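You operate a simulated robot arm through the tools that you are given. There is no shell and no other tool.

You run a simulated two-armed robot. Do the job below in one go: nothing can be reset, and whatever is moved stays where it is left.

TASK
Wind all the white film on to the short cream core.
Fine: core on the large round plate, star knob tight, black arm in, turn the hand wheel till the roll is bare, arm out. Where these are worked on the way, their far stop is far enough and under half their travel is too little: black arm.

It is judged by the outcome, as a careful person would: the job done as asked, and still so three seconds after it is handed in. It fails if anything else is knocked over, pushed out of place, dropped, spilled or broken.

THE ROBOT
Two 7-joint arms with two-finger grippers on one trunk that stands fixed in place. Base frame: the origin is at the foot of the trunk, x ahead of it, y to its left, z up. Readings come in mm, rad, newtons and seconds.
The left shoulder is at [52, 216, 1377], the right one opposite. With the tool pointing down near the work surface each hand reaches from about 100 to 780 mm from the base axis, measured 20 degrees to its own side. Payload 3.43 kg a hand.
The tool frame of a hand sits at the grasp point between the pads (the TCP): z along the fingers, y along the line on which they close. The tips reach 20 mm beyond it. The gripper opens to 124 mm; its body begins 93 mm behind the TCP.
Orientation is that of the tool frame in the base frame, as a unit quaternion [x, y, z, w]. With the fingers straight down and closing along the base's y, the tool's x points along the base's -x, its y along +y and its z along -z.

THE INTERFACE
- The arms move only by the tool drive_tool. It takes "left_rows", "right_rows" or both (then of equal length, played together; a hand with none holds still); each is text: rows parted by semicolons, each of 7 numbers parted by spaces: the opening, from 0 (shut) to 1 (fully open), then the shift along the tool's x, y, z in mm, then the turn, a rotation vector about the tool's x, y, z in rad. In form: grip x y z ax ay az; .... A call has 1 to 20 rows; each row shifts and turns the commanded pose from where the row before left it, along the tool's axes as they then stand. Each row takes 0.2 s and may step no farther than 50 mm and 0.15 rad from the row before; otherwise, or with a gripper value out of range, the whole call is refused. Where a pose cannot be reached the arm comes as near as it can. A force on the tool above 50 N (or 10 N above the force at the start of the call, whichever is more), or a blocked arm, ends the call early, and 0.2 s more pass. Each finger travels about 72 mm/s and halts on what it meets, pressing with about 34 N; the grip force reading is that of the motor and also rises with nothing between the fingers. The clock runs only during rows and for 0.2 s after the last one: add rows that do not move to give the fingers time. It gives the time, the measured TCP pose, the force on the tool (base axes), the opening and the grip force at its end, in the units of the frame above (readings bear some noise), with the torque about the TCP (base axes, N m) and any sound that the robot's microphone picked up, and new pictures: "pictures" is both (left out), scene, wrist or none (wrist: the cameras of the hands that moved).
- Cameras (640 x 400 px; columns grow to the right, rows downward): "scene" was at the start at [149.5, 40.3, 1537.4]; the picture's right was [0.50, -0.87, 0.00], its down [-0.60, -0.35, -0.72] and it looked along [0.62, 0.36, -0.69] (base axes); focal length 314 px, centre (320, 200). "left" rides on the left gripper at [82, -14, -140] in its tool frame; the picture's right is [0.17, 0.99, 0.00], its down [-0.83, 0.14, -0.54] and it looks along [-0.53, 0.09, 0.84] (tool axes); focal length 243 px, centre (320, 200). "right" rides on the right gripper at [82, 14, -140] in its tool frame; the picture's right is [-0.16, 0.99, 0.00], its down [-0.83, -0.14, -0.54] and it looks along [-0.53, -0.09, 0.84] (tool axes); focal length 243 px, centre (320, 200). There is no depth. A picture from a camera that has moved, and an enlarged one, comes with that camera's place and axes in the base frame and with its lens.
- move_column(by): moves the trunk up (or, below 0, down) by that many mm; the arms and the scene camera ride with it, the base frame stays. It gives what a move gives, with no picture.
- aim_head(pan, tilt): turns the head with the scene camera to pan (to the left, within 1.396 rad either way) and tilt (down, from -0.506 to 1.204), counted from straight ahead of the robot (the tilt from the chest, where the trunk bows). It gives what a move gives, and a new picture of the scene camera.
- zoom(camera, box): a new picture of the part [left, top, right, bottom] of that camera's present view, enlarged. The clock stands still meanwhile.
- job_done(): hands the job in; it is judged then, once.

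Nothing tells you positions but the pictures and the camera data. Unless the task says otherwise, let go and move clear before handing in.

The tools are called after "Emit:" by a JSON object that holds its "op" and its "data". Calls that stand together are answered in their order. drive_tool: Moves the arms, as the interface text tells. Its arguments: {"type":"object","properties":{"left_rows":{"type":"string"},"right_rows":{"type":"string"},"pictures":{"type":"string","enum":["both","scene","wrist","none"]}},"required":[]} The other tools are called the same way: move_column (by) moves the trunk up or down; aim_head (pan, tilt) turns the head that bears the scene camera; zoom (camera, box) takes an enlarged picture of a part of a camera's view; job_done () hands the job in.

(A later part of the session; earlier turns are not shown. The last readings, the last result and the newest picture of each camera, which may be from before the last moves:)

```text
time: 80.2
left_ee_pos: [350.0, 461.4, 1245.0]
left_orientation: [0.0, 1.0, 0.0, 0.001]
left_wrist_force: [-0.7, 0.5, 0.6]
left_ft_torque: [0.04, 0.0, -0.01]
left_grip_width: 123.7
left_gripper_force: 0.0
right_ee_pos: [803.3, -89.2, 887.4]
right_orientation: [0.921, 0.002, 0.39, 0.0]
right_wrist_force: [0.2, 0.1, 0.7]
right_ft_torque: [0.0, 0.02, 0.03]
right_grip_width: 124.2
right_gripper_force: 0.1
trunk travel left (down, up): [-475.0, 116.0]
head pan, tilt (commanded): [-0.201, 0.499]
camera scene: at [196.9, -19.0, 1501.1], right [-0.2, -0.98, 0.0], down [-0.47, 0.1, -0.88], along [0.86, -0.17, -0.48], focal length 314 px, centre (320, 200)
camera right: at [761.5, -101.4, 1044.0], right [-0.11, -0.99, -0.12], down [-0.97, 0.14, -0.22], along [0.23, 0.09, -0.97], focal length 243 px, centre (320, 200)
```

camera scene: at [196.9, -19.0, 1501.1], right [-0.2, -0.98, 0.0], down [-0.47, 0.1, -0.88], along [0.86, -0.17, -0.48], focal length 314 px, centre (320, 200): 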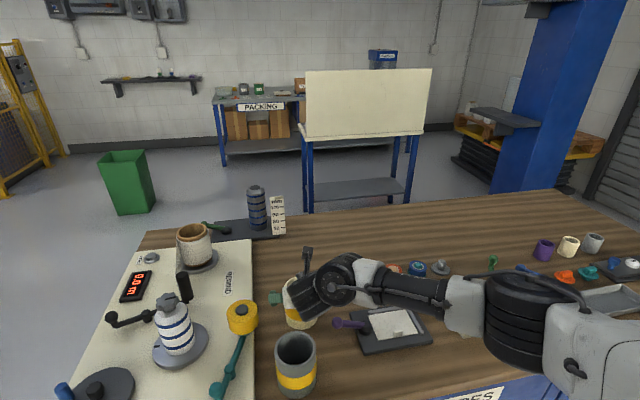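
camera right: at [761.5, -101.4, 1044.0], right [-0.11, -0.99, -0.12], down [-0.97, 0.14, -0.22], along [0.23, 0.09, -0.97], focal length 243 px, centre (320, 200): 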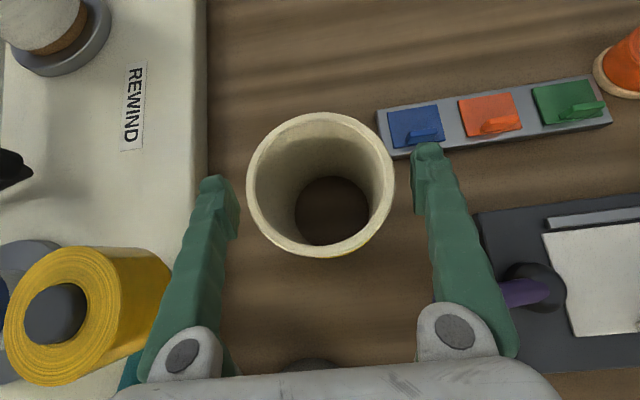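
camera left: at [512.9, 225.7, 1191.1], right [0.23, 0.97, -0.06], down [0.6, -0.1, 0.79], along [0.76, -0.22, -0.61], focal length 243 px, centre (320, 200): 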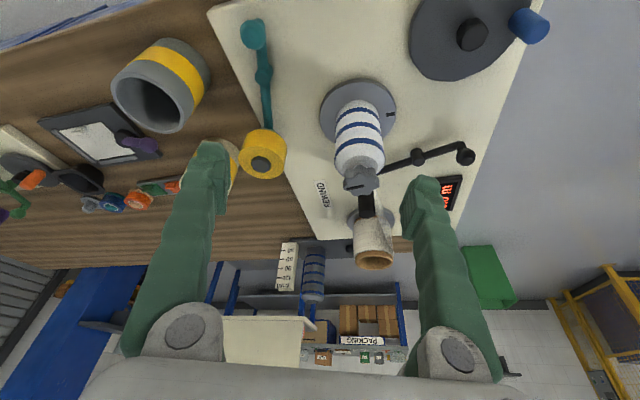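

The core is nicely centred between the fingers. Closing the gripper.

Emit:
{"op": "drive_tool", "data": {"right_rows": "0.5 0 0 0 0 0 0; 0.3 0 0 0 0 0 0; 0.3 0 0 0 0 0 0; 0.3 0 0 0 0 0 0", "pictures": "wrist"}}

```text
time: 81.2
left_ee_pos: [350.0, 460.5, 1243.9]
left_orientation: [0.0, 1.0, 0.001, 0.0]
left_wrist_force: [0.3, -0.2, 0.3]
left_ft_torque: [0.01, 0.0, -0.01]
left_grip_width: 124.0
left_gripper_force: 0.1
right_ee_pos: [805.1, -88.2, 886.2]
right_orientation: [0.922, 0.001, 0.388, 0.0]
right_wrist_force: [0.3, -0.5, 0.4]
right_ft_torque: [-0.08, -0.06, 0.0]
right_grip_width: 89.1
right_gripper_force: 34.0
trunk travel left (down, up): [-475.0, 116.0]
head pan, tilt (commanded): [-0.201, 0.499]
camera right: at [761.7, -101.2, 1043.9], right [-0.11, -0.99, -0.12], down [-0.97, 0.14, -0.22], along [0.23, 0.09, -0.97], focal length 243 px, centre (320, 200)
```

right: 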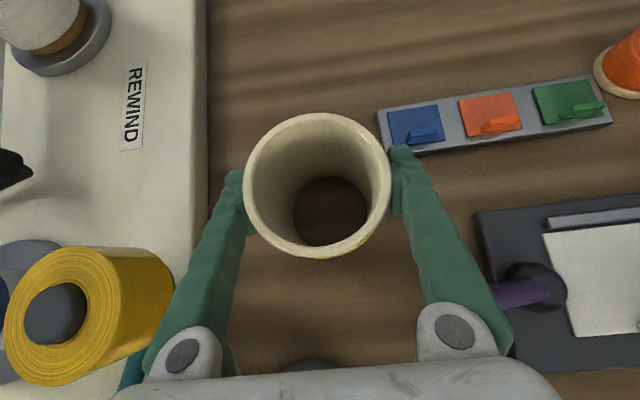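

Core gripped (89 mm, 34 N). Lifting straight up.

Emit:
{"op": "drive_tool", "data": {"right_rows": "0.3 10 0 -9.8 0 0 0; 0.3 22 0 -21.5 0 0 0; 0.3 28 0 -27.3 0 0 0; 0.3 28 0 -27.3 0 0 0; 0.3 28 0 -27.3 0 0 0; 0.3 28 0 -27.3 0 0 0; 0.3 0 0 0 0 0 0", "pictures": "both"}}

```text
time: 82.8
left_ee_pos: [350.3, 462.0, 1243.6]
left_orientation: [0.0, 1.0, 0.0, 0.0]
left_wrist_force: [0.2, -0.7, -0.6]
left_ft_torque: [0.01, -0.01, 0.02]
left_grip_width: 123.8
left_gripper_force: 0.0
right_ee_pos: [806.4, -88.3, 1088.4]
right_orientation: [0.922, 0.0, 0.388, 0.001]
right_wrist_force: [0.8, -0.4, -0.1]
right_ft_torque: [-0.01, -0.03, 0.0]
right_grip_width: 37.0
right_gripper_force: 0.1
trunk travel left (down, up): [-475.0, 116.0]
head pan, tilt (commanded): [-0.201, 0.499]
camera scene: at [197.7, -19.1, 1500.9], right [-0.2, -0.98, 0.0], down [-0.47, 0.1, -0.88], along [0.86, -0.17, -0.48], focal length 314 px, centre (320, 200)
camera right: at [762.9, -101.8, 1245.5], right [-0.11, -0.99, -0.12], down [-0.97, 0.14, -0.22], along [0.23, 0.09, -0.97], focal length 243 px, centre (320, 200)
```

scene: 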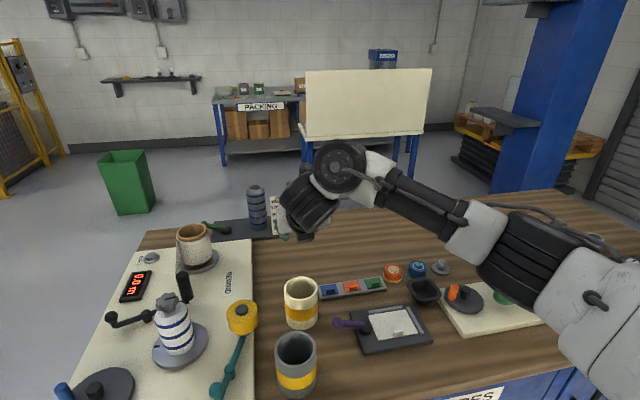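
right: 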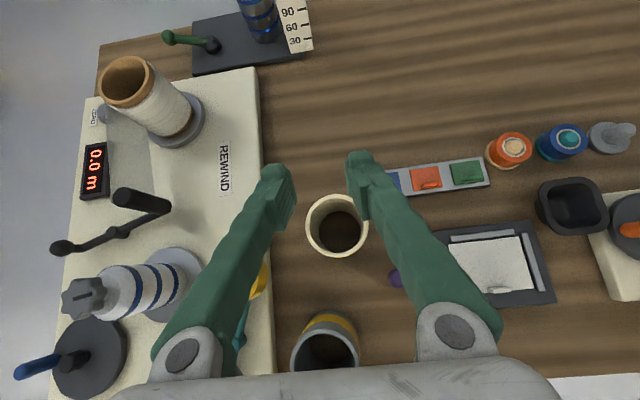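

The core slipped out and stayed standing in its place (still at ≈(803, -91)). I'll reopen, go down deeper, close fully and lift slowly while watching the width.

Emit:
{"op": "drive_tool", "data": {"right_rows": "1 0 0 0 0 0 0; 1 0 0 0 0 0 0; 1 0 0 0 0 0 0; 1 0 0 0 0 0 0; 1 0 0 0 0 0 0; 1 -22 1 16.5 0 0 0; 1 -27 0.5 26.3 0 0 0; 1 -27 0.5 26.3 0 0 0; 1 -27 0 26.3 0 0 0; 1 -27 0 26.3 0 0 0; 1 0 0 0 0 0 0", "pictures": "wrist"}}

```text
time: 85.2
left_ee_pos: [349.5, 461.3, 1243.9]
left_orientation: [0.0, 1.0, 0.0, 0.0]
left_wrist_force: [-0.3, 0.3, -0.3]
left_ft_torque: [0.03, -0.06, 0.03]
left_grip_width: 123.9
left_gripper_force: 0.0
right_ee_pos: [803.7, -90.4, 909.6]
right_orientation: [0.921, 0.001, 0.389, 0.0]
right_wrist_force: [0.1, 0.4, -0.6]
right_ft_torque: [0.03, 0.03, -0.04]
right_grip_width: 124.0
right_gripper_force: 0.0
trunk travel left (down, up): [-475.0, 116.0]
head pan, tilt (commanded): [-0.201, 0.499]
camera right: at [760.3, -103.5, 1067.4], right [-0.11, -0.99, -0.12], down [-0.97, 0.14, -0.22], along [0.23, 0.09, -0.97], focal length 243 px, centre (320, 200)
```

right: 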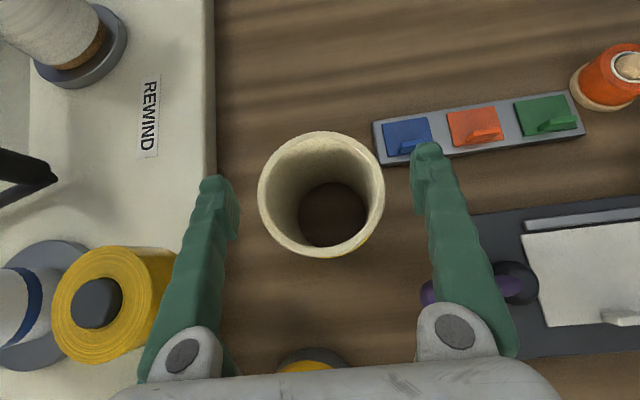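

Rim is at z≈904, so the earlier grip was shallow. Going 42 mm lower and closing fully.

Emit:
{"op": "drive_tool", "data": {"right_rows": "1 -15 0 14.65 0 0 0; 1 -15 0 14.65 0 0 0; 1 0 0 0 0 0 0; 0.4 0 0 0 0 0 0; 0 0 0 0 0 0 0; 0 0 0 0 0 0 0; 0 0 0 0 0 0 0; 0 0 0 0 0 0 0", "pictures": "wrist"}}

```text
time: 87.0
left_ee_pos: [351.0, 461.7, 1244.1]
left_orientation: [0.0, 1.0, 0.0, 0.0]
left_wrist_force: [0.8, 0.9, -0.1]
left_ft_torque: [-0.02, -0.01, 0.0]
left_grip_width: 123.9
left_gripper_force: 0.0
right_ee_pos: [800.3, -89.5, 865.7]
right_orientation: [0.921, 0.001, 0.389, 0.0]
right_wrist_force: [0.2, 0.1, -0.2]
right_ft_torque: [0.05, -0.03, 0.0]
right_grip_width: 87.7
right_gripper_force: 33.8
trunk travel left (down, up): [-475.0, 116.0]
head pan, tilt (commanded): [-0.201, 0.499]
camera right: at [757.8, -102.6, 1024.1], right [-0.11, -0.99, -0.12], down [-0.97, 0.14, -0.22], along [0.23, 0.09, -0.97], focal length 243 px, centre (320, 200)
```

right: 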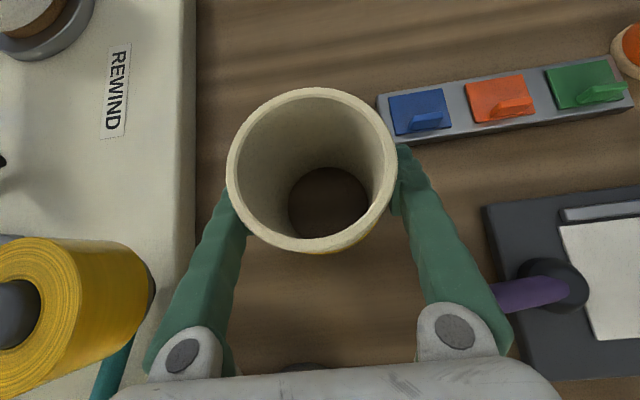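

Gripped at 87.7 mm. Lifting slowly and checking that it holds.

Emit:
{"op": "drive_tool", "data": {"right_rows": "0 2 0 -2 0 0 0; 0 3.6 0 -3.5 0 0 0; 0 3.6 0 -3.5 0 0 0; 0 3.6 0 -3.5 0 0 0; 0 0 0 0 0 0 0", "pictures": "wrist"}}

```text
time: 88.2
left_ee_pos: [350.6, 460.6, 1244.1]
left_orientation: [0.0, 1.0, 0.001, -0.001]
left_wrist_force: [0.3, 0.4, 0.1]
left_ft_torque: [-0.03, 0.0, 0.02]
left_grip_width: 124.2
left_gripper_force: 0.0
right_ee_pos: [801.0, -89.5, 884.8]
right_orientation: [0.922, 0.001, 0.388, 0.0]
right_wrist_force: [-0.4, 0.1, -2.7]
right_ft_torque: [0.04, -0.02, -0.02]
right_grip_width: 87.8
right_gripper_force: 34.4
trunk travel left (down, up): [-475.0, 116.0]
head pan, tilt (commanded): [-0.201, 0.499]
camera right: at [757.7, -102.2, 1043.1], right [-0.11, -0.99, -0.12], down [-0.97, 0.14, -0.22], along [0.23, 0.09, -0.97], focal length 243 px, centre (320, 200)
```

right: 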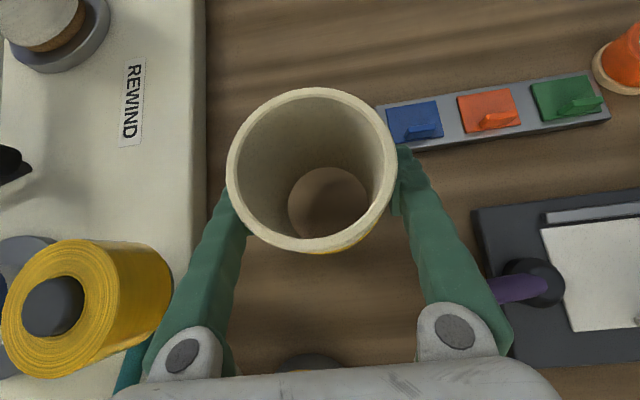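

The core holds now (about 2.7 N weight). Lifting it to clear the post.

Emit:
{"op": "drive_tool", "data": {"right_rows": "0 14.3 0 -14 0 0 0; 0 21.5 0 -21 0 0 0; 0 21.5 0 -21 0 0 0; 0 21.5 0 -21 0 0 0; 0 21.5 0 -21 0 0 0; 0 21.5 0 -21 0 0 0; 0 21.5 0 -21 0 0 0; 0 0 0 0 0 0 0", "pictures": "wrist"}}

```text
time: 90.0
left_ee_pos: [351.1, 461.8, 1243.9]
left_orientation: [0.0, 1.0, 0.0, 0.0]
left_wrist_force: [0.4, 0.2, 0.0]
left_ft_torque: [-0.04, -0.01, -0.01]
left_grip_width: 124.0
left_gripper_force: 0.1
right_ee_pos: [800.5, -90.9, 1086.4]
right_orientation: [0.922, 0.001, 0.388, 0.0]
right_wrist_force: [0.4, 0.3, -1.8]
right_ft_torque: [0.0, 0.01, -0.04]
right_grip_width: 87.8
right_gripper_force: 33.9
trunk travel left (down, up): [-475.0, 116.0]
head pan, tilt (commanded): [-0.201, 0.499]
camera right: at [758.6, -102.9, 1243.2], right [-0.11, -0.99, -0.12], down [-0.97, 0.14, -0.22], along [0.23, 0.09, -0.97], focal length 243 px, centre (320, 200)
```

right: 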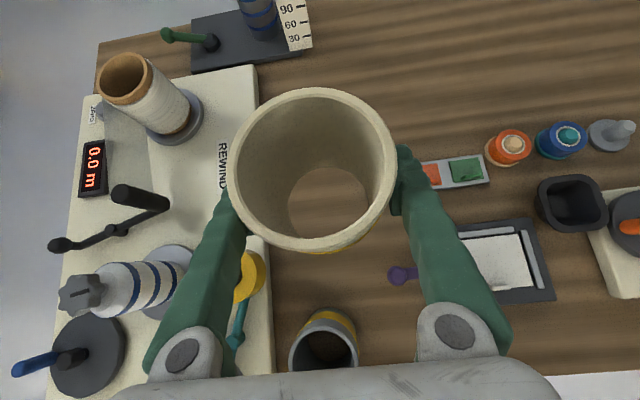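

Held firmly. Now carrying it inward toward the post in moderate steps.

Emit:
{"op": "drive_tool", "data": {"right_rows": "0 -3.9 -20 -4 0 0 0; 0 -3.9 -32.9 -4 0 0 0; 0 -3.9 -32.9 -4 0 0 0; 0 -3.9 -32.9 -4 0 0 0; 0 -3.9 -32.9 -4 0 0 0; 0 -3.9 -20 -4 0 0 0; 0 0 0 0 0 0 0", "pictures": "both"}}

```text
time: 91.6
left_ee_pos: [350.6, 461.4, 1244.1]
left_orientation: [0.0, 1.0, 0.0, 0.0]
left_wrist_force: [-0.6, -0.7, -1.4]
left_ft_torque: [0.0, 0.0, -0.03]
left_grip_width: 123.9
left_gripper_force: 0.1
right_ee_pos: [767.4, 80.4, 1085.6]
right_orientation: [0.921, 0.001, 0.389, 0.0]
right_wrist_force: [0.2, 0.0, -1.6]
right_ft_torque: [0.01, 0.01, -0.03]
right_grip_width: 87.7
right_gripper_force: 33.7
trunk travel left (down, up): [-475.0, 116.0]
head pan, tilt (commanded): [-0.201, 0.499]
camera scene: at [197.7, -19.3, 1500.9], right [-0.2, -0.98, 0.0], down [-0.47, 0.1, -0.88], along [0.86, -0.17, -0.48], focal length 314 px, centre (320, 200)
camera right: at [724.4, 66.9, 1242.6], right [-0.11, -0.99, -0.12], down [-0.97, 0.14, -0.22], along [0.23, 0.09, -0.97], focal length 243 px, centre (320, 200)
```

scene: 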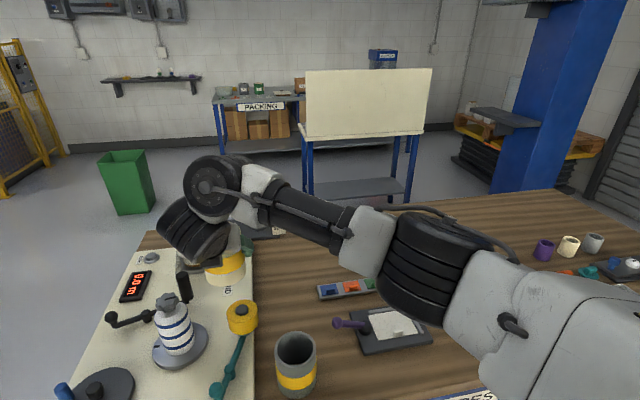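
right: 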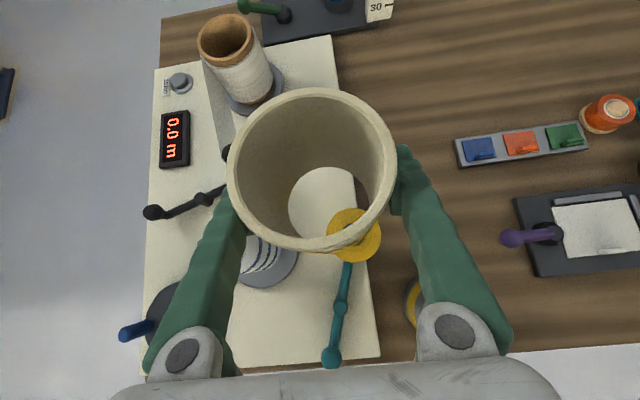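

No trouble reaching inward in this posture. Continuing until the core hovers above the post.

Emit:
{"op": "drive_tool", "data": {"right_rows": "0 -2.5 -20 -2.6 0 0 0; 0 -2.5 -30 -2.6 0 0 0; 0 -2.5 -32 -2.6 0 0 0; 0 -2.5 -27 -2.6 0 0 0; 0 -2.5 -18 -2.6 0 0 0; 0 0 0 0 0 0 0", "pictures": "both"}}

Emit:
{"op": "zoom", "data": {"camera": "right", "box": [210, 70, 420, 270]}}

```text
time: 93.0
left_ee_pos: [350.6, 462.0, 1243.8]
left_orientation: [0.0, 1.0, 0.0, -0.001]
left_wrist_force: [0.5, 0.4, 0.7]
left_ft_torque: [-0.01, 0.02, 0.02]
left_grip_width: 124.1
left_gripper_force: 0.1
right_ee_pos: [763.8, 160.5, 1074.5]
right_orientation: [0.921, -0.004, 0.39, 0.017]
right_wrist_force: [0.3, -0.4, -2.1]
right_ft_torque: [0.0, 0.0, 0.02]
right_grip_width: 87.7
right_gripper_force: 34.1
right hand out of reach, approached as far as the arm can: row 4, 5
trunk travel left (down, up): [-475.0, 116.0]
head pan, tilt (commanded): [-0.201, 0.499]
camera scene: at [197.5, -18.6, 1501.0], right [-0.2, -0.98, 0.0], down [-0.47, 0.1, -0.88], along [0.86, -0.17, -0.48], focal length 314 px, centre (320, 200)
camera right: at [720.5, 151.8, 1232.5], right [-0.14, -0.99, -0.09], down [-0.96, 0.15, -0.22], along [0.24, 0.06, -0.97], focal length 243 px, centre (320, 200)
```

scene: 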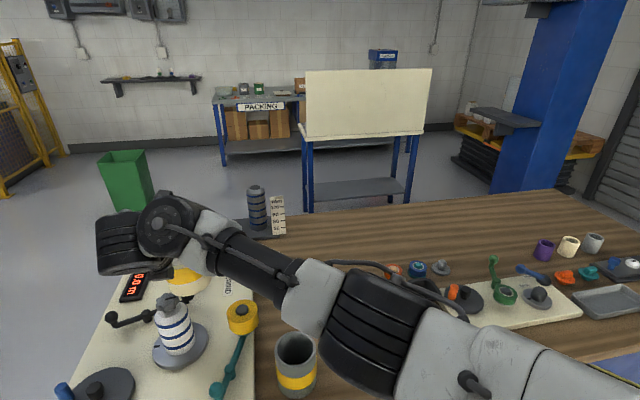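
right: 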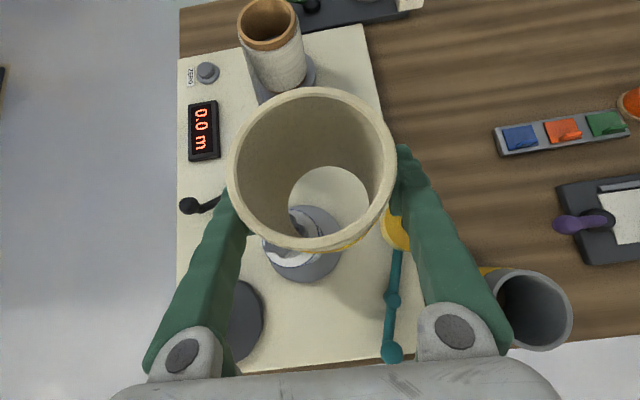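

```text
2.00 times, centred on (315, 170) of right
camera zoom: at [720.5, 151.8, 1232.5], right [-0.14, -0.99, -0.09], down [-0.96, 0.15, -0.22], along [0.24, 0.06, -0.97], focal length 485 px, centre (330, 260)
```

zoom: 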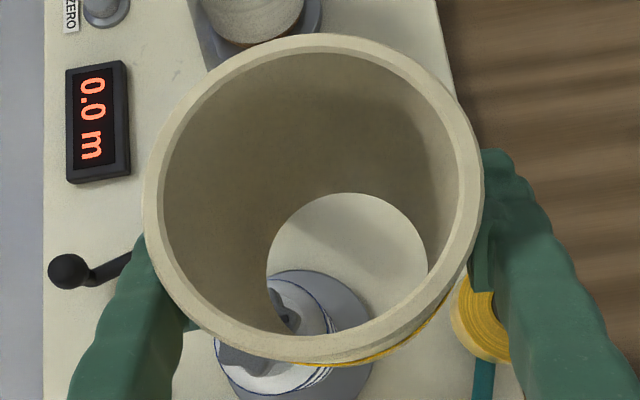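

The straight-ahead pose runs out at y≈160. I'll back off a bit and yaw the hand inward by about 30° so the wrist stays nearer while the core stays upright.

Emit:
{"op": "drive_tool", "data": {"right_rows": "0 -1 20 -9.5 0 0 0; 0 -1 20 -9.5 0 0 0; 0 0 0 0 0.0982 0.0013 -0.0857; 0 0 0 0 0.0982 0.0013 -0.0857; 0 0 0 0 0.0982 0.0013 -0.0857; 0 0 0 0 0.0982 0.0013 -0.0857; 0 0 0 0 0 0 0", "pictures": "wrist"}}

```text
time: 94.6
left_ee_pos: [350.0, 461.7, 1244.5]
left_orientation: [-0.001, 1.0, 0.0, 0.001]
left_wrist_force: [-0.1, 0.9, 0.7]
left_ft_torque: [0.01, 0.0, 0.0]
left_grip_width: 124.2
left_gripper_force: 0.0
right_ee_pos: [738.1, 142.0, 1095.2]
right_orientation: [0.889, 0.234, 0.377, -0.113]
right_wrist_force: [0.1, -0.2, -0.9]
right_ft_torque: [-0.02, 0.0, 0.03]
right_grip_width: 87.6
right_gripper_force: 34.2
trunk travel left (down, up): [-475.0, 116.0]
head pan, tilt (commanded): [-0.201, 0.499]
camera right: at [708.6, 105.2, 1252.9], right [0.39, -0.91, -0.14], down [-0.91, -0.36, -0.23], along [0.15, 0.22, -0.96], focal length 243 px, centre (320, 200)
```

right: 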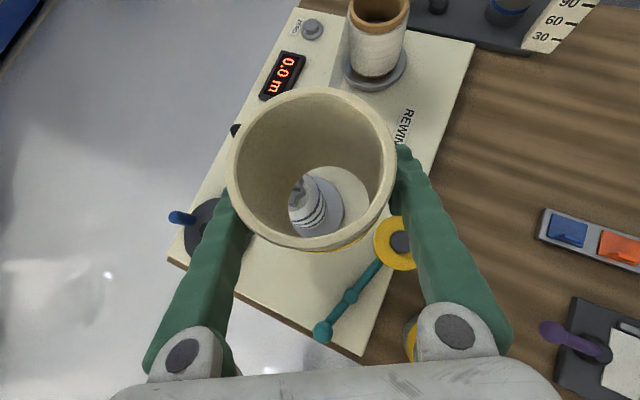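

Inward yaw is fine. I'll zoom through the core to see the post and align precisely.

Emit:
{"op": "zoom", "data": {"camera": "right", "box": [220, 80, 410, 260]}}

```text
2.22 times, centred on (315, 170) of right
camera zoom: at [708.6, 105.2, 1252.9], right [0.39, -0.91, -0.14], down [-0.91, -0.36, -0.23], along [0.15, 0.22, -0.96], focal length 539 px, centre (331, 267)
```

zoom: 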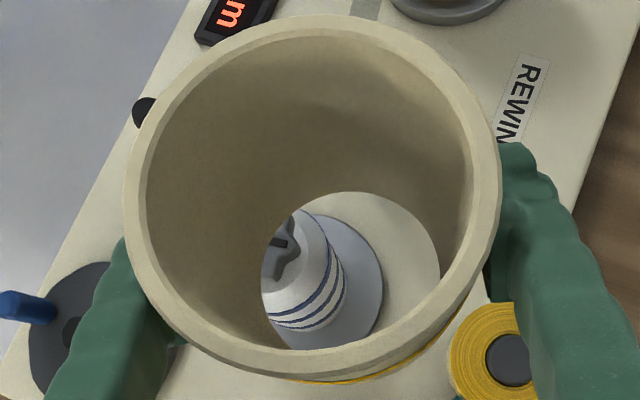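

Emit:
{"op": "drive_tool", "data": {"right_rows": "0 9.3 -16.6 10.3 -0.0057 -0.0037 -0.0058; 0 9.3 -16.6 10.3 -0.0057 -0.0037 -0.0058; 0 9.3 -16.6 10.3 -0.0057 -0.0037 -0.0058; 0 0 0 0 0 0 0", "pictures": "wrist"}}

Emit:
{"op": "zoom", "data": {"camera": "right", "box": [220, 80, 410, 260]}}

```text
time: 95.6
left_ee_pos: [349.6, 461.5, 1244.0]
left_orientation: [0.0, 1.0, 0.0, 0.0]
left_wrist_force: [0.1, -0.2, 1.0]
left_ft_torque: [-0.01, 0.0, 0.03]
left_grip_width: 123.8
left_gripper_force: 0.1
right_ee_pos: [750.9, 203.1, 1095.4]
right_orientation: [0.891, 0.237, 0.375, -0.1]
right_wrist_force: [0.4, -0.5, -1.4]
right_ft_torque: [-0.03, -0.02, 0.01]
right_grip_width: 87.7
right_gripper_force: 34.0
trunk travel left (down, up): [-475.0, 116.0]
head pan, tilt (commanded): [-0.201, 0.499]
camera right: at [720.4, 172.7, 1252.6], right [0.39, -0.91, -0.12], down [-0.91, -0.36, -0.22], along [0.16, 0.19, -0.97], focal length 243 px, centre (320, 200)
```

right: 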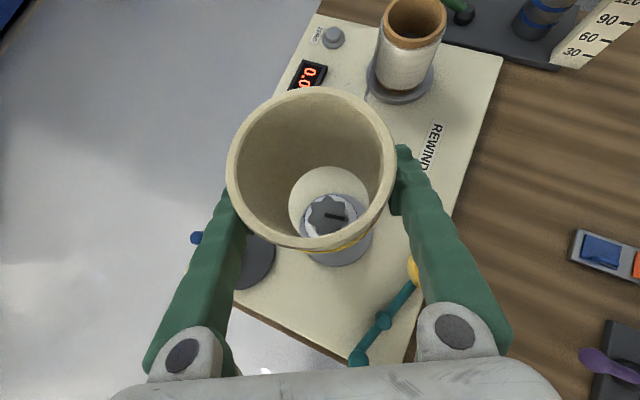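

```text
2.22 times, centred on (315, 170) of right
camera zoom: at [720.4, 172.7, 1252.6], right [0.39, -0.91, -0.12], down [-0.91, -0.36, -0.22], along [0.16, 0.19, -0.97], focal length 539 px, centre (331, 267)
```

zoom: 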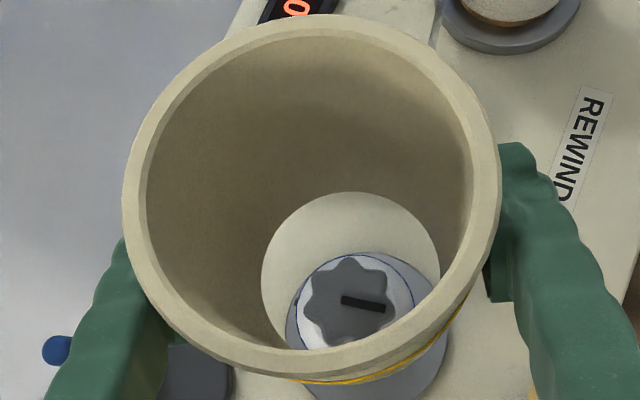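

I can see the star knob through the core. Core axis is at ≈(754, 207), the post at ≈(749.5, 209). I'll shift by (-4.8, +2.1) mm, lower to just above the knob and re-check.

Emit:
{"op": "drive_tool", "data": {"right_rows": "0 -2.2 -4.2 -2.2 0 0 0; 0 -8 0 7.8 0 0 0; 0 -8 0 7.8 0 0 0; 0 0 0 0 0 0 0", "pictures": "wrist"}}

Emit:
{"op": "zoom", "data": {"camera": "right", "box": [220, 80, 410, 260]}}

```text
time: 96.6
left_ee_pos: [350.0, 461.7, 1243.9]
left_orientation: [0.0, 1.0, 0.0, 0.0]
left_wrist_force: [0.0, 0.1, 0.2]
left_ft_torque: [0.01, 0.0, 0.0]
left_grip_width: 124.0
left_gripper_force: 0.1
right_ee_pos: [744.3, 207.9, 1072.6]
right_orientation: [0.89, 0.237, 0.376, -0.1]
right_wrist_force: [0.0, -0.6, -1.8]
right_ft_torque: [-0.01, 0.01, -0.04]
right_grip_width: 87.6
right_gripper_force: 34.1
trunk travel left (down, up): [-475.0, 116.0]
head pan, tilt (commanded): [-0.201, 0.499]
camera right: at [713.5, 175.5, 1230.7], right [0.39, -0.91, -0.12], down [-0.91, -0.36, -0.22], along [0.16, 0.19, -0.97], focal length 243 px, centre (320, 200)
```

right: 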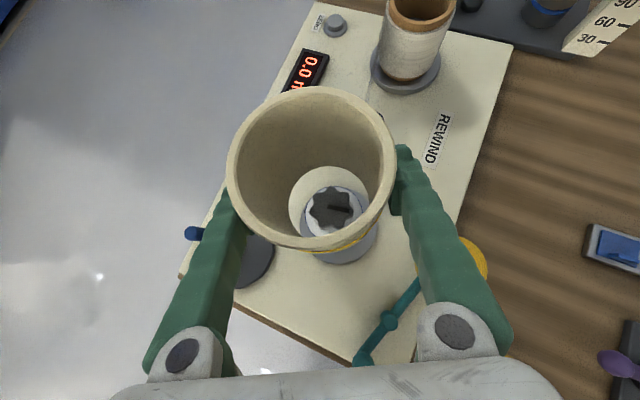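

```text
2.22 times, centred on (315, 170) of right
camera zoom: at [713.5, 175.5, 1230.7], right [0.39, -0.91, -0.12], down [-0.91, -0.36, -0.22], along [0.16, 0.19, -0.97], focal length 539 px, centre (331, 267)
```

zoom: 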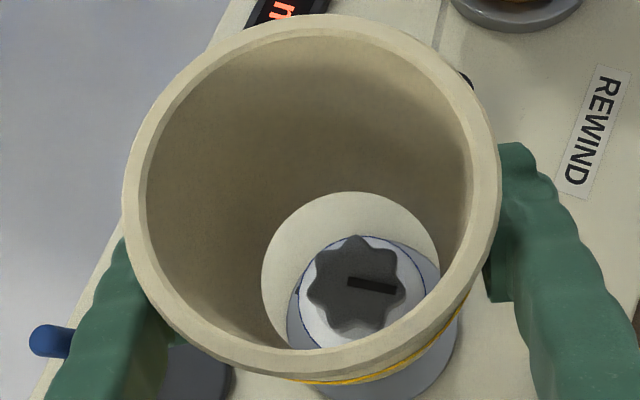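

Only about 2 mm off. I'll correct and lower past the knob by 45 mm, then look again.

Emit:
{"op": "drive_tool", "data": {"right_rows": "0 0.8 2 0.8 0 0 0; 0 -10.7 0 10.5 0 0 0; 0 -10.7 0 10.5 0 0 0; 0 -10.7 0 10.5 0 0 0; 0 0 0 0 0 0 0", "pictures": "wrist"}}

Emit:
{"op": "zoom", "data": {"camera": "right", "box": [220, 80, 410, 260]}}

```text
time: 97.8
left_ee_pos: [351.4, 461.3, 1242.2]
left_orientation: [0.0, 1.0, 0.0, 0.0]
left_wrist_force: [-0.1, 0.0, -0.9]
left_ft_torque: [0.0, 0.0, -0.02]
left_grip_width: 124.1
left_gripper_force: 0.0
right_ee_pos: [745.5, 207.5, 1027.1]
right_orientation: [0.891, 0.237, 0.375, -0.1]
right_wrist_force: [0.0, 0.1, -1.9]
right_ft_torque: [0.0, -0.01, 0.0]
right_grip_width: 87.2
right_gripper_force: 33.6
trunk travel left (down, up): [-475.0, 116.0]
head pan, tilt (commanded): [-0.201, 0.499]
camera right: at [715.8, 174.3, 1184.5], right [0.39, -0.91, -0.12], down [-0.91, -0.36, -0.22], along [0.16, 0.19, -0.97], focal length 243 px, centre (320, 200)
```

right: 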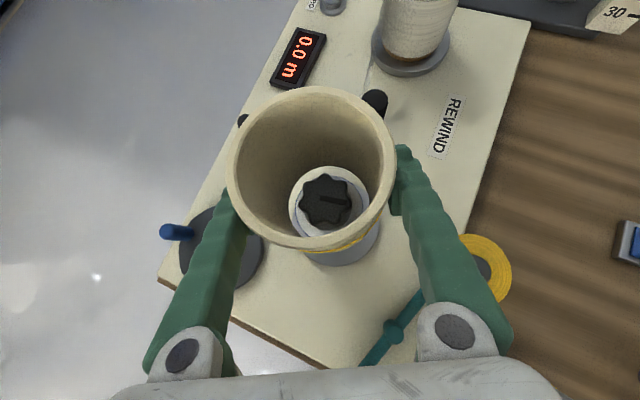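

```text
2.22 times, centred on (315, 170) of right
camera zoom: at [715.8, 174.3, 1184.5], right [0.39, -0.91, -0.12], down [-0.91, -0.36, -0.22], along [0.16, 0.19, -0.97], focal length 539 px, centre (331, 267)
```

zoom: 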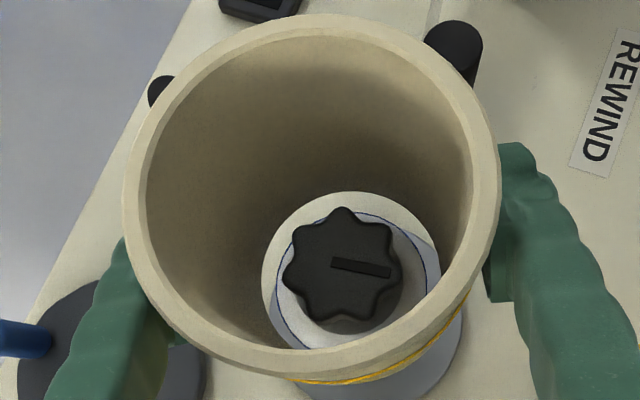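

Emit:
{"op": "zoom", "data": {"camera": "right", "box": [280, 155, 380, 245]}}

```text
4.44 times, centred on (330, 200) of right
camera zoom: at [715.8, 174.3, 1184.5], right [0.39, -0.91, -0.12], down [-0.91, -0.36, -0.22], along [0.16, 0.19, -0.97], focal length 1078 px, centre (276, 200)
```

zoom: 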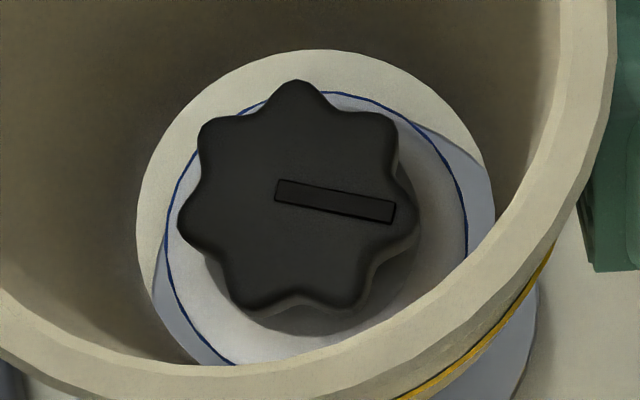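

The core is centred over the post with ~5-6 mm clearance all round. Lowering most of the way.

Emit:
{"op": "drive_tool", "data": {"right_rows": "0 -10.7 0 10.5 0 0 0; 0 -10.7 0 10.5 0 0 0; 0 -10.7 0 10.5 0 0 0; 0 -10.7 0 10.5 0 0 0; 0 -10.7 0 10.5 0 0 0; 0 -10.7 0 10.5 0 0 0; 0 0 0 0 0 0 0", "pictures": "both"}}

Emit:
{"op": "zoom", "data": {"camera": "right", "box": [220, 80, 410, 260]}}

```text
time: 99.4
left_ee_pos: [350.1, 461.5, 1243.7]
left_orientation: [0.0, 1.0, 0.0, 0.001]
left_wrist_force: [0.5, -0.2, -0.4]
left_ft_torque: [-0.02, 0.0, -0.01]
left_grip_width: 124.2
left_gripper_force: 0.0
right_ee_pos: [745.1, 205.9, 937.7]
right_orientation: [0.89, 0.237, 0.375, -0.101]
right_wrist_force: [0.5, 0.1, -2.0]
right_ft_torque: [-0.03, 0.01, 0.01]
right_grip_width: 87.4
right_gripper_force: 34.2
trunk travel left (down, up): [-475.0, 116.0]
head pan, tilt (commanded): [-0.201, 0.499]
camera scene: at [197.5, -18.9, 1501.0], right [-0.2, -0.98, 0.0], down [-0.47, 0.1, -0.88], along [0.86, -0.17, -0.48], focal length 314 px, centre (320, 200)
camera right: at [715.3, 174.4, 1094.4], right [0.39, -0.91, -0.12], down [-0.91, -0.36, -0.22], along [0.16, 0.19, -0.97], focal length 243 px, centre (320, 200)
```

scene: 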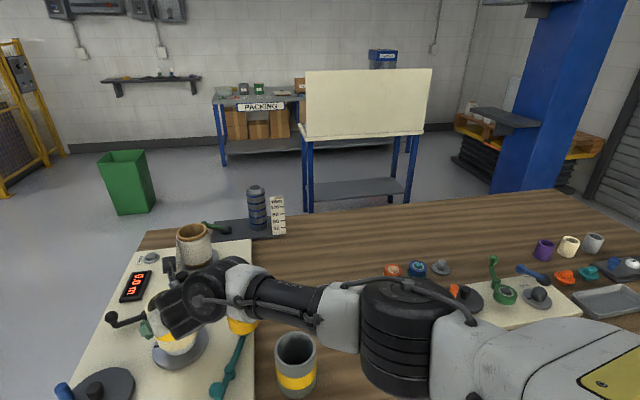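
right: 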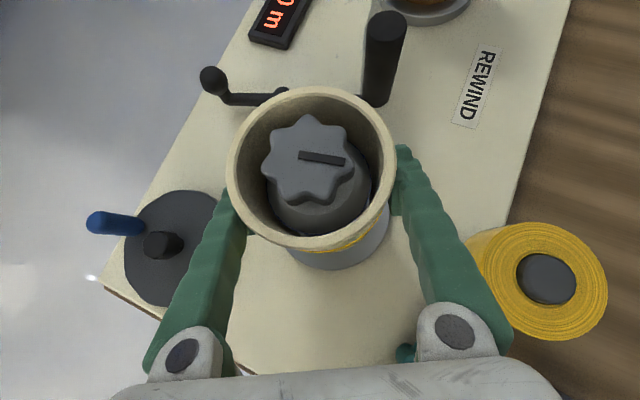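

```text
2.22 times, centred on (315, 170) of right
camera zoom: at [715.3, 174.4, 1094.4], right [0.39, -0.91, -0.12], down [-0.91, -0.36, -0.22], along [0.16, 0.19, -0.97], focal length 539 px, centre (331, 267)
```

zoom: 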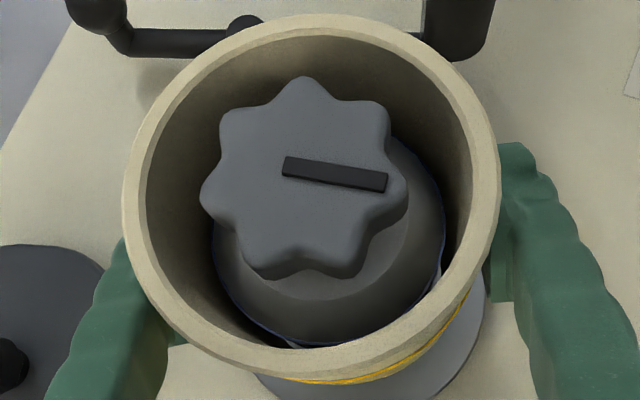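

Sliding on freely. Now the final approach in small steps, watching the vertical force.

Emit:
{"op": "drive_tool", "data": {"right_rows": "0 -4.3 0 4.2 0 0 0; 0 -4.3 0 4.2 0 0 0; 0 -4.3 0 4.2 0 0 0; 0 -4.3 0 4.2 0 0 0; 0 0 0 0 0 0 0", "pictures": "none"}}

Emit:
{"op": "drive_tool", "data": {"right_rows": "0 -2.2 0 2.1 0 0 0; 0 -2.2 0 2.1 0 0 0; 0 0 0 0 0 0 0", "pictures": "none"}}

```text
time: 100.6
left_ee_pos: [349.8, 461.6, 1244.4]
left_orientation: [0.0, 1.0, 0.0, 0.0]
left_wrist_force: [0.6, 0.2, -0.3]
left_ft_torque: [0.01, 0.0, 0.01]
left_grip_width: 123.8
left_gripper_force: 0.1
right_ee_pos: [747.0, 207.8, 913.2]
right_orientation: [0.89, 0.238, 0.376, -0.1]
right_wrist_force: [1.0, 0.3, -1.3]
right_ft_torque: [0.01, 0.02, -0.01]
right_grip_width: 87.6
right_gripper_force: 33.7
trunk travel left (down, up): [-475.0, 116.0]
head pan, tilt (commanded): [-0.201, 0.499]
```

```text
time: 101.4
left_ee_pos: [348.8, 461.3, 1244.1]
left_orientation: [0.0, 1.0, 0.0, 0.001]
left_wrist_force: [-0.4, 0.0, 0.0]
left_ft_torque: [0.02, -0.01, -0.01]
left_grip_width: 123.9
left_gripper_force: 0.1
right_ee_pos: [747.8, 206.1, 909.4]
right_orientation: [0.889, 0.236, 0.378, -0.101]
right_wrist_force: [1.7, 0.5, 11.2]
right_ft_torque: [0.54, 0.14, -0.01]
right_grip_width: 87.2
right_gripper_force: 33.9
trunk travel left (down, up): [-475.0, 116.0]
head pan, tilt (commanded): [-0.201, 0.499]
```

Contact with the plate is felt at about 11 N. I'll open the fingers and check that the core sits on the plate.

Emit:
{"op": "drive_tool", "data": {"right_rows": "0.8 0 0 0 0 0 0; 0.9 0 0 0 0 0 0; 0.95 0 0 0 0 0 0; 0.95 0 0 0 0 0 0", "pictures": "both"}}

Emit:
{"op": "zoom", "data": {"camera": "scene", "box": [90, 220, 270, 390]}}

```text
time: 102.4
left_ee_pos: [350.2, 461.8, 1243.0]
left_orientation: [-0.001, 1.0, 0.0, 0.001]
left_wrist_force: [0.6, -0.5, -1.1]
left_ft_torque: [0.01, 0.0, -0.02]
left_grip_width: 123.9
left_gripper_force: 0.1
right_ee_pos: [746.6, 206.6, 906.6]
right_orientation: [0.89, 0.238, 0.375, -0.101]
right_wrist_force: [-0.4, 0.8, -0.3]
right_ft_torque: [0.0, -0.02, 0.0]
right_grip_width: 118.2
right_gripper_force: 0.0
trunk travel left (down, up): [-475.0, 116.0]
head pan, tilt (commanded): [-0.201, 0.499]
camera scene: at [197.2, -18.9, 1501.0], right [-0.2, -0.98, 0.0], down [-0.47, 0.1, -0.88], along [0.86, -0.17, -0.48], focal length 314 px, centre (320, 200)
camera right: at [716.4, 173.3, 1064.6], right [0.39, -0.91, -0.12], down [-0.91, -0.36, -0.22], along [0.16, 0.19, -0.97], focal length 243 px, centre (320, 200)
```

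scene: 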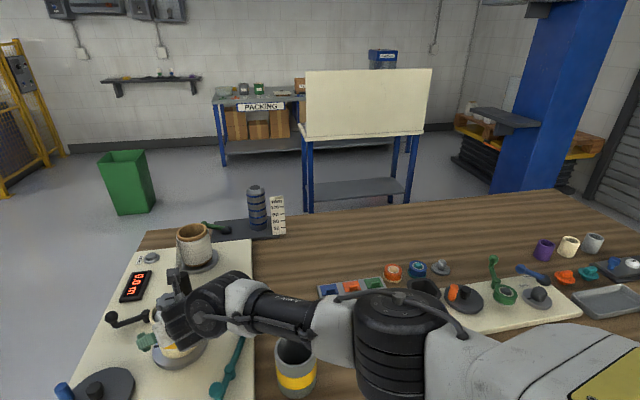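
right: 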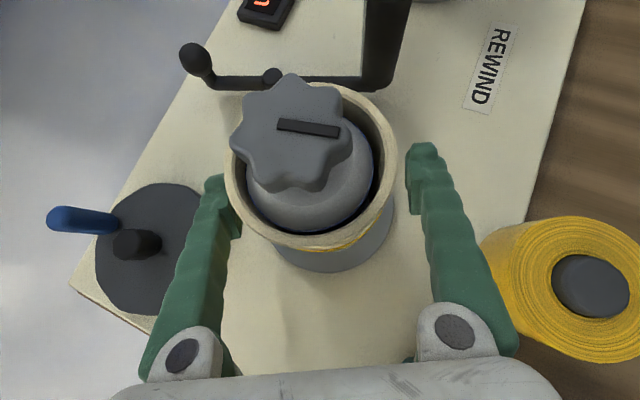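

```text
2.35 times, centred on (180, 305) of scene
camera zoom: at [197.2, -18.9, 1501.0], right [-0.2, -0.98, 0.0], down [-0.47, 0.1, -0.88], along [0.86, -0.17, -0.48], focal length 739 px, centre (649, -47)
```

zoom: 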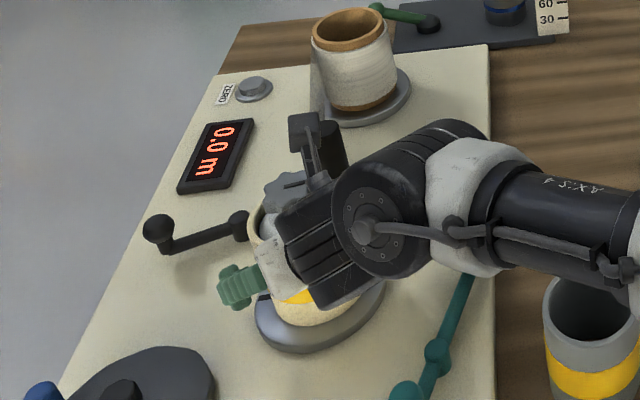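

The core is seated on the large plate around the post. Now I raise the right hand clear and park it to the right.

Emit:
{"op": "drive_tool", "data": {"right_rows": "0.95 14.3 0 -14 0 0 0; 0.95 21.5 0 -21 0 0 0; 0.95 21.5 0 -21 0 0 0; 0.95 21.5 0 -21 0 0 0; 0.95 21.5 0 -21 0 0 0; 0.95 -16.4 29.4 -16.8 0 0 0; 0.95 -16.4 29.4 -16.8 0 0 0; 0.95 -16.4 29.4 -16.8 0 0 0; 0.95 -16.4 29.4 -16.8 0 0 0; 0.95 -16.4 29.4 -16.8 0 0 0; 0.95 -16.4 29.4 -16.8 0 0 0; 0.95 -16.4 29.4 -16.8 0 0 0; 0.95 0 0 0 0 0 0", "pictures": "both"}}

Emit:
{"op": "aim_head", "data": {"pan": 0.3, "tilt": 0.7}}

Emit:
{"op": "zoom", "data": {"camera": "scene", "box": [200, 130, 400, 280]}}

```text
time: 105.2
left_ee_pos: [351.6, 462.7, 1243.7]
left_orientation: [0.0, 1.0, 0.0, 0.0]
left_wrist_force: [0.3, 0.3, 0.3]
left_ft_torque: [-0.02, -0.02, 0.01]
left_grip_width: 124.0
left_gripper_force: 0.1
right_ee_pos: [707.5, -53.5, 1050.4]
right_orientation: [0.89, 0.238, 0.375, -0.1]
right_wrist_force: [0.2, -0.2, 0.1]
right_ft_torque: [0.01, 0.02, -0.02]
right_grip_width: 117.6
right_gripper_force: 0.1
trunk travel left (down, up): [-475.0, 116.0]
head pan, tilt (commanded): [-0.201, 0.499]
camera scene: at [197.6, -17.7, 1500.9], right [-0.2, -0.98, 0.0], down [-0.47, 0.09, -0.88], along [0.86, -0.18, -0.48], focal length 314 px, centre (320, 200)
camera right: at [677.9, -86.8, 1207.6], right [0.39, -0.91, -0.12], down [-0.91, -0.36, -0.22], along [0.16, 0.19, -0.97], focal length 243 px, centre (320, 200)
```

scene: 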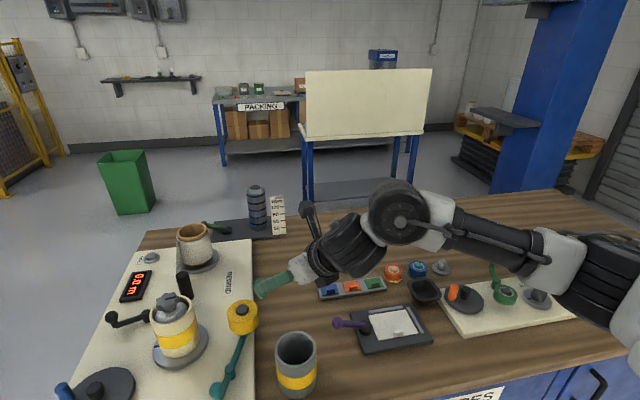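
right: 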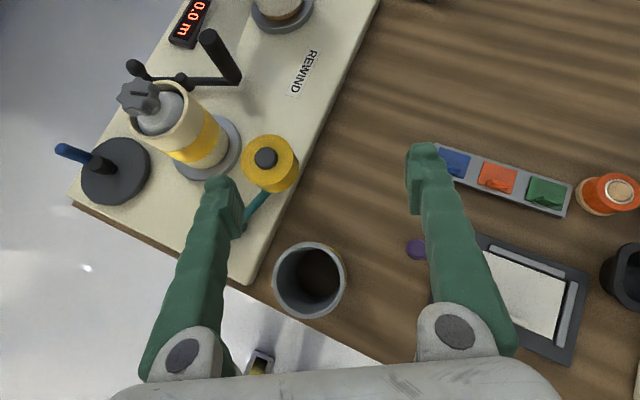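

```text
time: 106.2
left_ee_pos: [350.2, 459.9, 1244.6]
left_orientation: [0.0, 1.0, 0.0, -0.001]
left_wrist_force: [-0.2, 0.0, -0.2]
left_ft_torque: [0.03, -0.02, 0.0]
left_grip_width: 123.8
left_gripper_force: 0.0
right_ee_pos: [708.8, -54.6, 1051.1]
right_orientation: [0.89, 0.237, 0.376, -0.1]
right_wrist_force: [0.1, 0.2, -0.1]
right_ft_torque: [0.02, 0.02, 0.02]
right_grip_width: 117.6
right_gripper_force: 0.0
trunk travel left (down, up): [-475.0, 116.0]
head pan, tilt (commanded): [0.3, 0.7]
camera scene: at [189.3, 24.1, 1483.3], right [0.3, -0.96, 0.0], down [-0.62, -0.19, -0.77], along [0.73, 0.23, -0.64], focal length 314 px, centre (320, 200)
```

scene: 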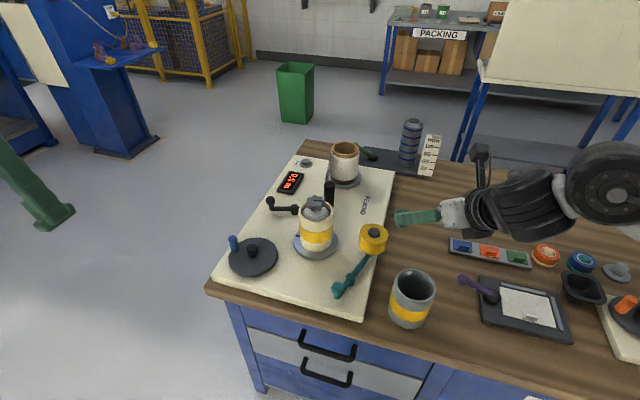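

```text
2.67 times, centred on (300, 205) of scene
camera zoom: at [189.3, 24.1, 1483.3], right [0.3, -0.96, 0.0], down [-0.62, -0.19, -0.77], along [0.73, 0.23, -0.64], focal length 838 px, centre (373, 187)
```

zoom: 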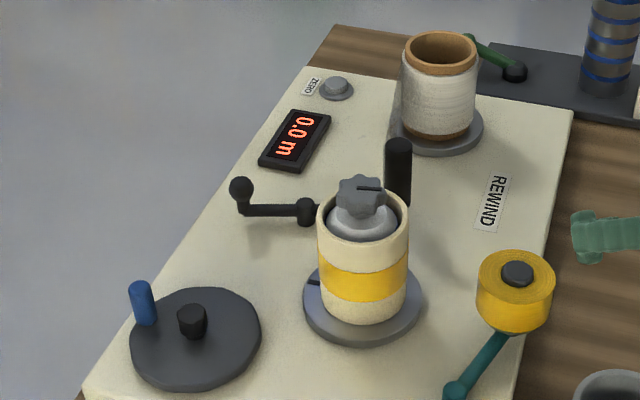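

The core stands properly on the plate. Now I bring the left hand forward with progressive tilt, for the knob, the arm and the hand wheel.

Emit:
{"op": "drive_tool", "data": {"left_rows": "1 -30 -13.1 18.4 0 -0.09 0; 1 -28.2 -13.1 21 0 -0.09 0; 1 -26.2 -13.1 23.5 0 -0.09 0; 1 -24 -13.1 25.7 0 -0.09 0; 1 -21.6 -13.1 27.8 0 -0.09 0; 1 -19 -13.1 29.6 0 -0.09 0; 1 -16.3 -13.1 31.2 0 -0.09 0; 1 -13.4 -13.1 32.5 0 -0.09 0; 1 -10.4 -13.1 33.6 0 -0.09 0; 1 -7.4 -13.1 34.4 0 -0.09 0; 1 0 0 0 0 0 0", "pictures": "both"}}

```text
time: 108.5
left_ee_pos: [650.0, 329.0, 1061.9]
left_orientation: [0.001, 0.9, 0.0, 0.437]
left_wrist_force: [-0.2, -0.6, -0.2]
left_ft_torque: [0.03, 0.0, 0.01]
left_grip_width: 123.8
left_gripper_force: 0.0
right_ee_pos: [705.7, -54.9, 1051.5]
right_orientation: [0.89, 0.238, 0.376, -0.101]
right_wrist_force: [0.0, 1.3, -0.1]
right_ft_torque: [-0.01, -0.02, -0.01]
right_grip_width: 117.7
right_gripper_force: 0.1
trunk travel left (down, up): [-475.0, 116.0]
head pan, tilt (commanded): [0.3, 0.7]
camera scene: at [188.2, 24.3, 1483.5], right [0.3, -0.96, 0.0], down [-0.61, -0.19, -0.77], along [0.73, 0.23, -0.64], focal length 314 px, centre (320, 200)
camera left: at [489.4, 316.8, 1085.6], right [-0.1, 0.99, -0.13], down [0.09, 0.14, 0.99], along [0.99, 0.09, -0.1], focal length 243 px, centre (320, 200)
```

scene: 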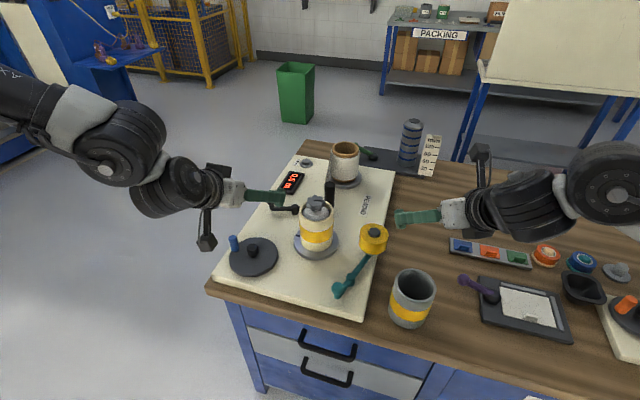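
left: 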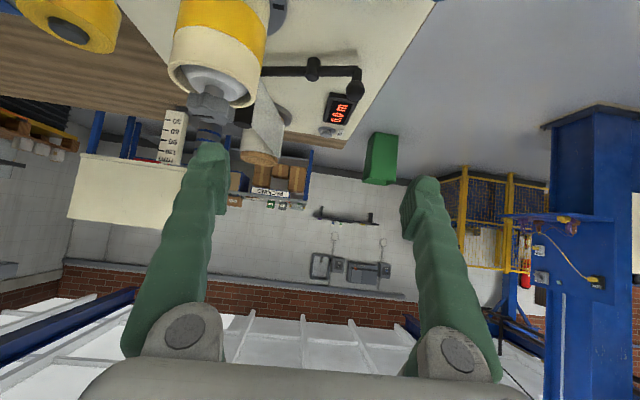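

The left hand came forward cleanly. Now I roll it by -180° (the mirror of what worked on the right) so its camera is on top.

Emit:
{"op": "drive_tool", "data": {"left_rows": "1 0 0 0 0 0 -0.15; 1 0 0 0 0 0 -0.15; 1 0 0 0 0 0 -0.15; 1 0 0 0 0 0 -0.15; 1 0 0 0 0 0 -0.15; 1 0 0 0 0 0 -0.15; 1 0 0 0 0 0 -0.15; 1 0 0 0 0 0 -0.15; 1 0 0 0 0 0 -0.15; 1 0 0 0 0 0 -0.15; 1 0 0 0 0 0 0", "pictures": "none"}}

```text
time: 111.0
left_ee_pos: [613.9, 381.6, 1052.5]
left_orientation: [-0.33, 0.838, -0.16, 0.405]
left_wrist_force: [-0.1, -0.3, 0.1]
left_ft_torque: [0.0, 0.0, 0.01]
left_grip_width: 124.1
left_gripper_force: 0.1
left hand out of reach, approached as far as the arm can: row 5, 6, 7, 8, 9, 10
right_ee_pos: [707.6, -54.6, 1048.6]
right_orientation: [0.89, 0.237, 0.376, -0.1]
right_wrist_force: [0.5, 0.7, -0.1]
right_ft_torque: [-0.01, 0.03, 0.02]
right_grip_width: 117.5
right_gripper_force: 0.0
trunk travel left (down, up): [-475.0, 116.0]
head pan, tilt (commanded): [0.3, 0.7]
```

Negative is blocked here too, so positive roll is the free direction for both arms. Rolling positive.

Emit:
{"op": "drive_tool", "data": {"left_rows": "1 0 0 0 0 0 0.15; 1 0 0 0 0 0 0.15; 1 0 0 0 0 0 0.15; 1 0 0 0 0 0 0.15; 1 0 0 0 0 0 0.15; 1 0 0 0 0 0 0.15; 1 0 0 0 0 0 0.15; 1 0 0 0 0 0 0.15; 1 0 0 0 0 0 0.15; 1 0 0 0 0 0 0.15; 1 0 0 0 0 0 0.15; 1 0 0 0 0 0 0.15; 1 0 0 0 0 0 0.15; 1 0 0 0 0 0 0.15; 1 0 0 0 0 0 0.15; 1 0 0 0 0 0 0.15; 1 0 0 0 0 0 0.15; 1 0 0 0 0 0 0.15; 1 0 0 0 0 0 0", "pictures": "none"}}

```text
time: 115.0
left_ee_pos: [613.4, 381.8, 1051.5]
left_orientation: [0.746, 0.505, 0.36, 0.244]
left_wrist_force: [-1.1, -0.9, 0.0]
left_ft_torque: [0.03, -0.04, 0.01]
left_grip_width: 124.1
left_gripper_force: 0.1
right_ee_pos: [707.7, -54.5, 1050.9]
right_orientation: [0.89, 0.238, 0.376, -0.1]
right_wrist_force: [-0.1, 0.3, 0.3]
right_ft_torque: [0.01, 0.02, 0.0]
right_grip_width: 117.8
right_gripper_force: 0.1
trunk travel left (down, up): [-475.0, 116.0]
head pan, tilt (commanded): [0.3, 0.7]
```

Emit:
{"op": "drive_tool", "data": {"left_rows": "1 0 0 0 0 0 0.1488; 1 0 0 0 0 0 0.1488; 1 0 0 0 0 0 0.1488; 1 0 0 0 0 0 0.1488; 1 0 0 0 0 0 0.1488; 1 0 0 0 0 0 0.1488; 1 0 0 0 0 0 0.1488; 1 0 0 0 0 0 0.1488; 1 0 0 0 0 0 0", "pictures": "both"}}

```text
time: 117.0
left_ee_pos: [613.8, 381.3, 1052.7]
left_orientation: [0.9, 0.0, 0.435, 0.0]
left_wrist_force: [0.4, 0.5, 0.2]
left_ft_torque: [0.0, 0.04, 0.01]
left_grip_width: 124.2
left_gripper_force: 0.1
right_ee_pos: [708.0, -54.6, 1049.6]
right_orientation: [0.89, 0.237, 0.376, -0.1]
right_wrist_force: [0.1, 0.3, -0.2]
right_ft_torque: [0.01, 0.0, 0.01]
right_grip_width: 117.7
right_gripper_force: 0.1
trunk travel left (down, up): [-475.0, 116.0]
head pan, tilt (commanded): [0.3, 0.7]
camera scene: at [189.3, 24.4, 1483.3], right [0.3, -0.96, 0.0], down [-0.62, -0.19, -0.76], along [0.73, 0.23, -0.64], focal length 314 px, centre (320, 200)
camera left: at [554.8, 396.5, 1204.3], right [0.1, -0.99, 0.13], down [-0.94, -0.14, -0.32], along [0.33, -0.09, -0.94], focal length 243 px, centre (320, 200)
```

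scene: 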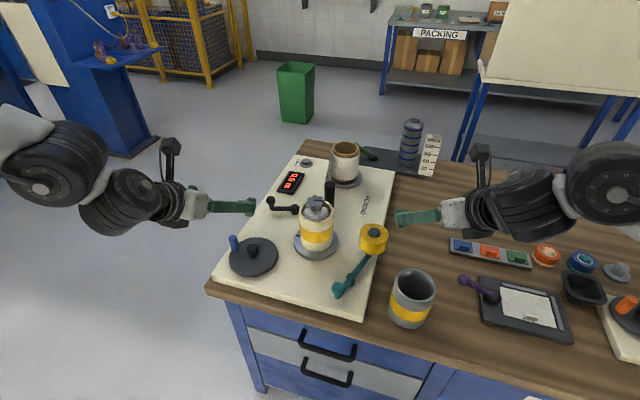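
left: 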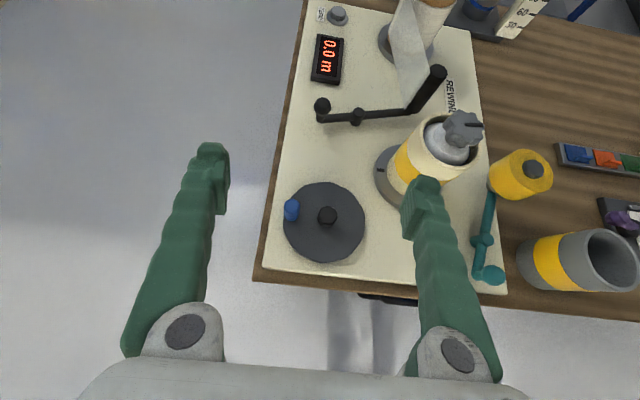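

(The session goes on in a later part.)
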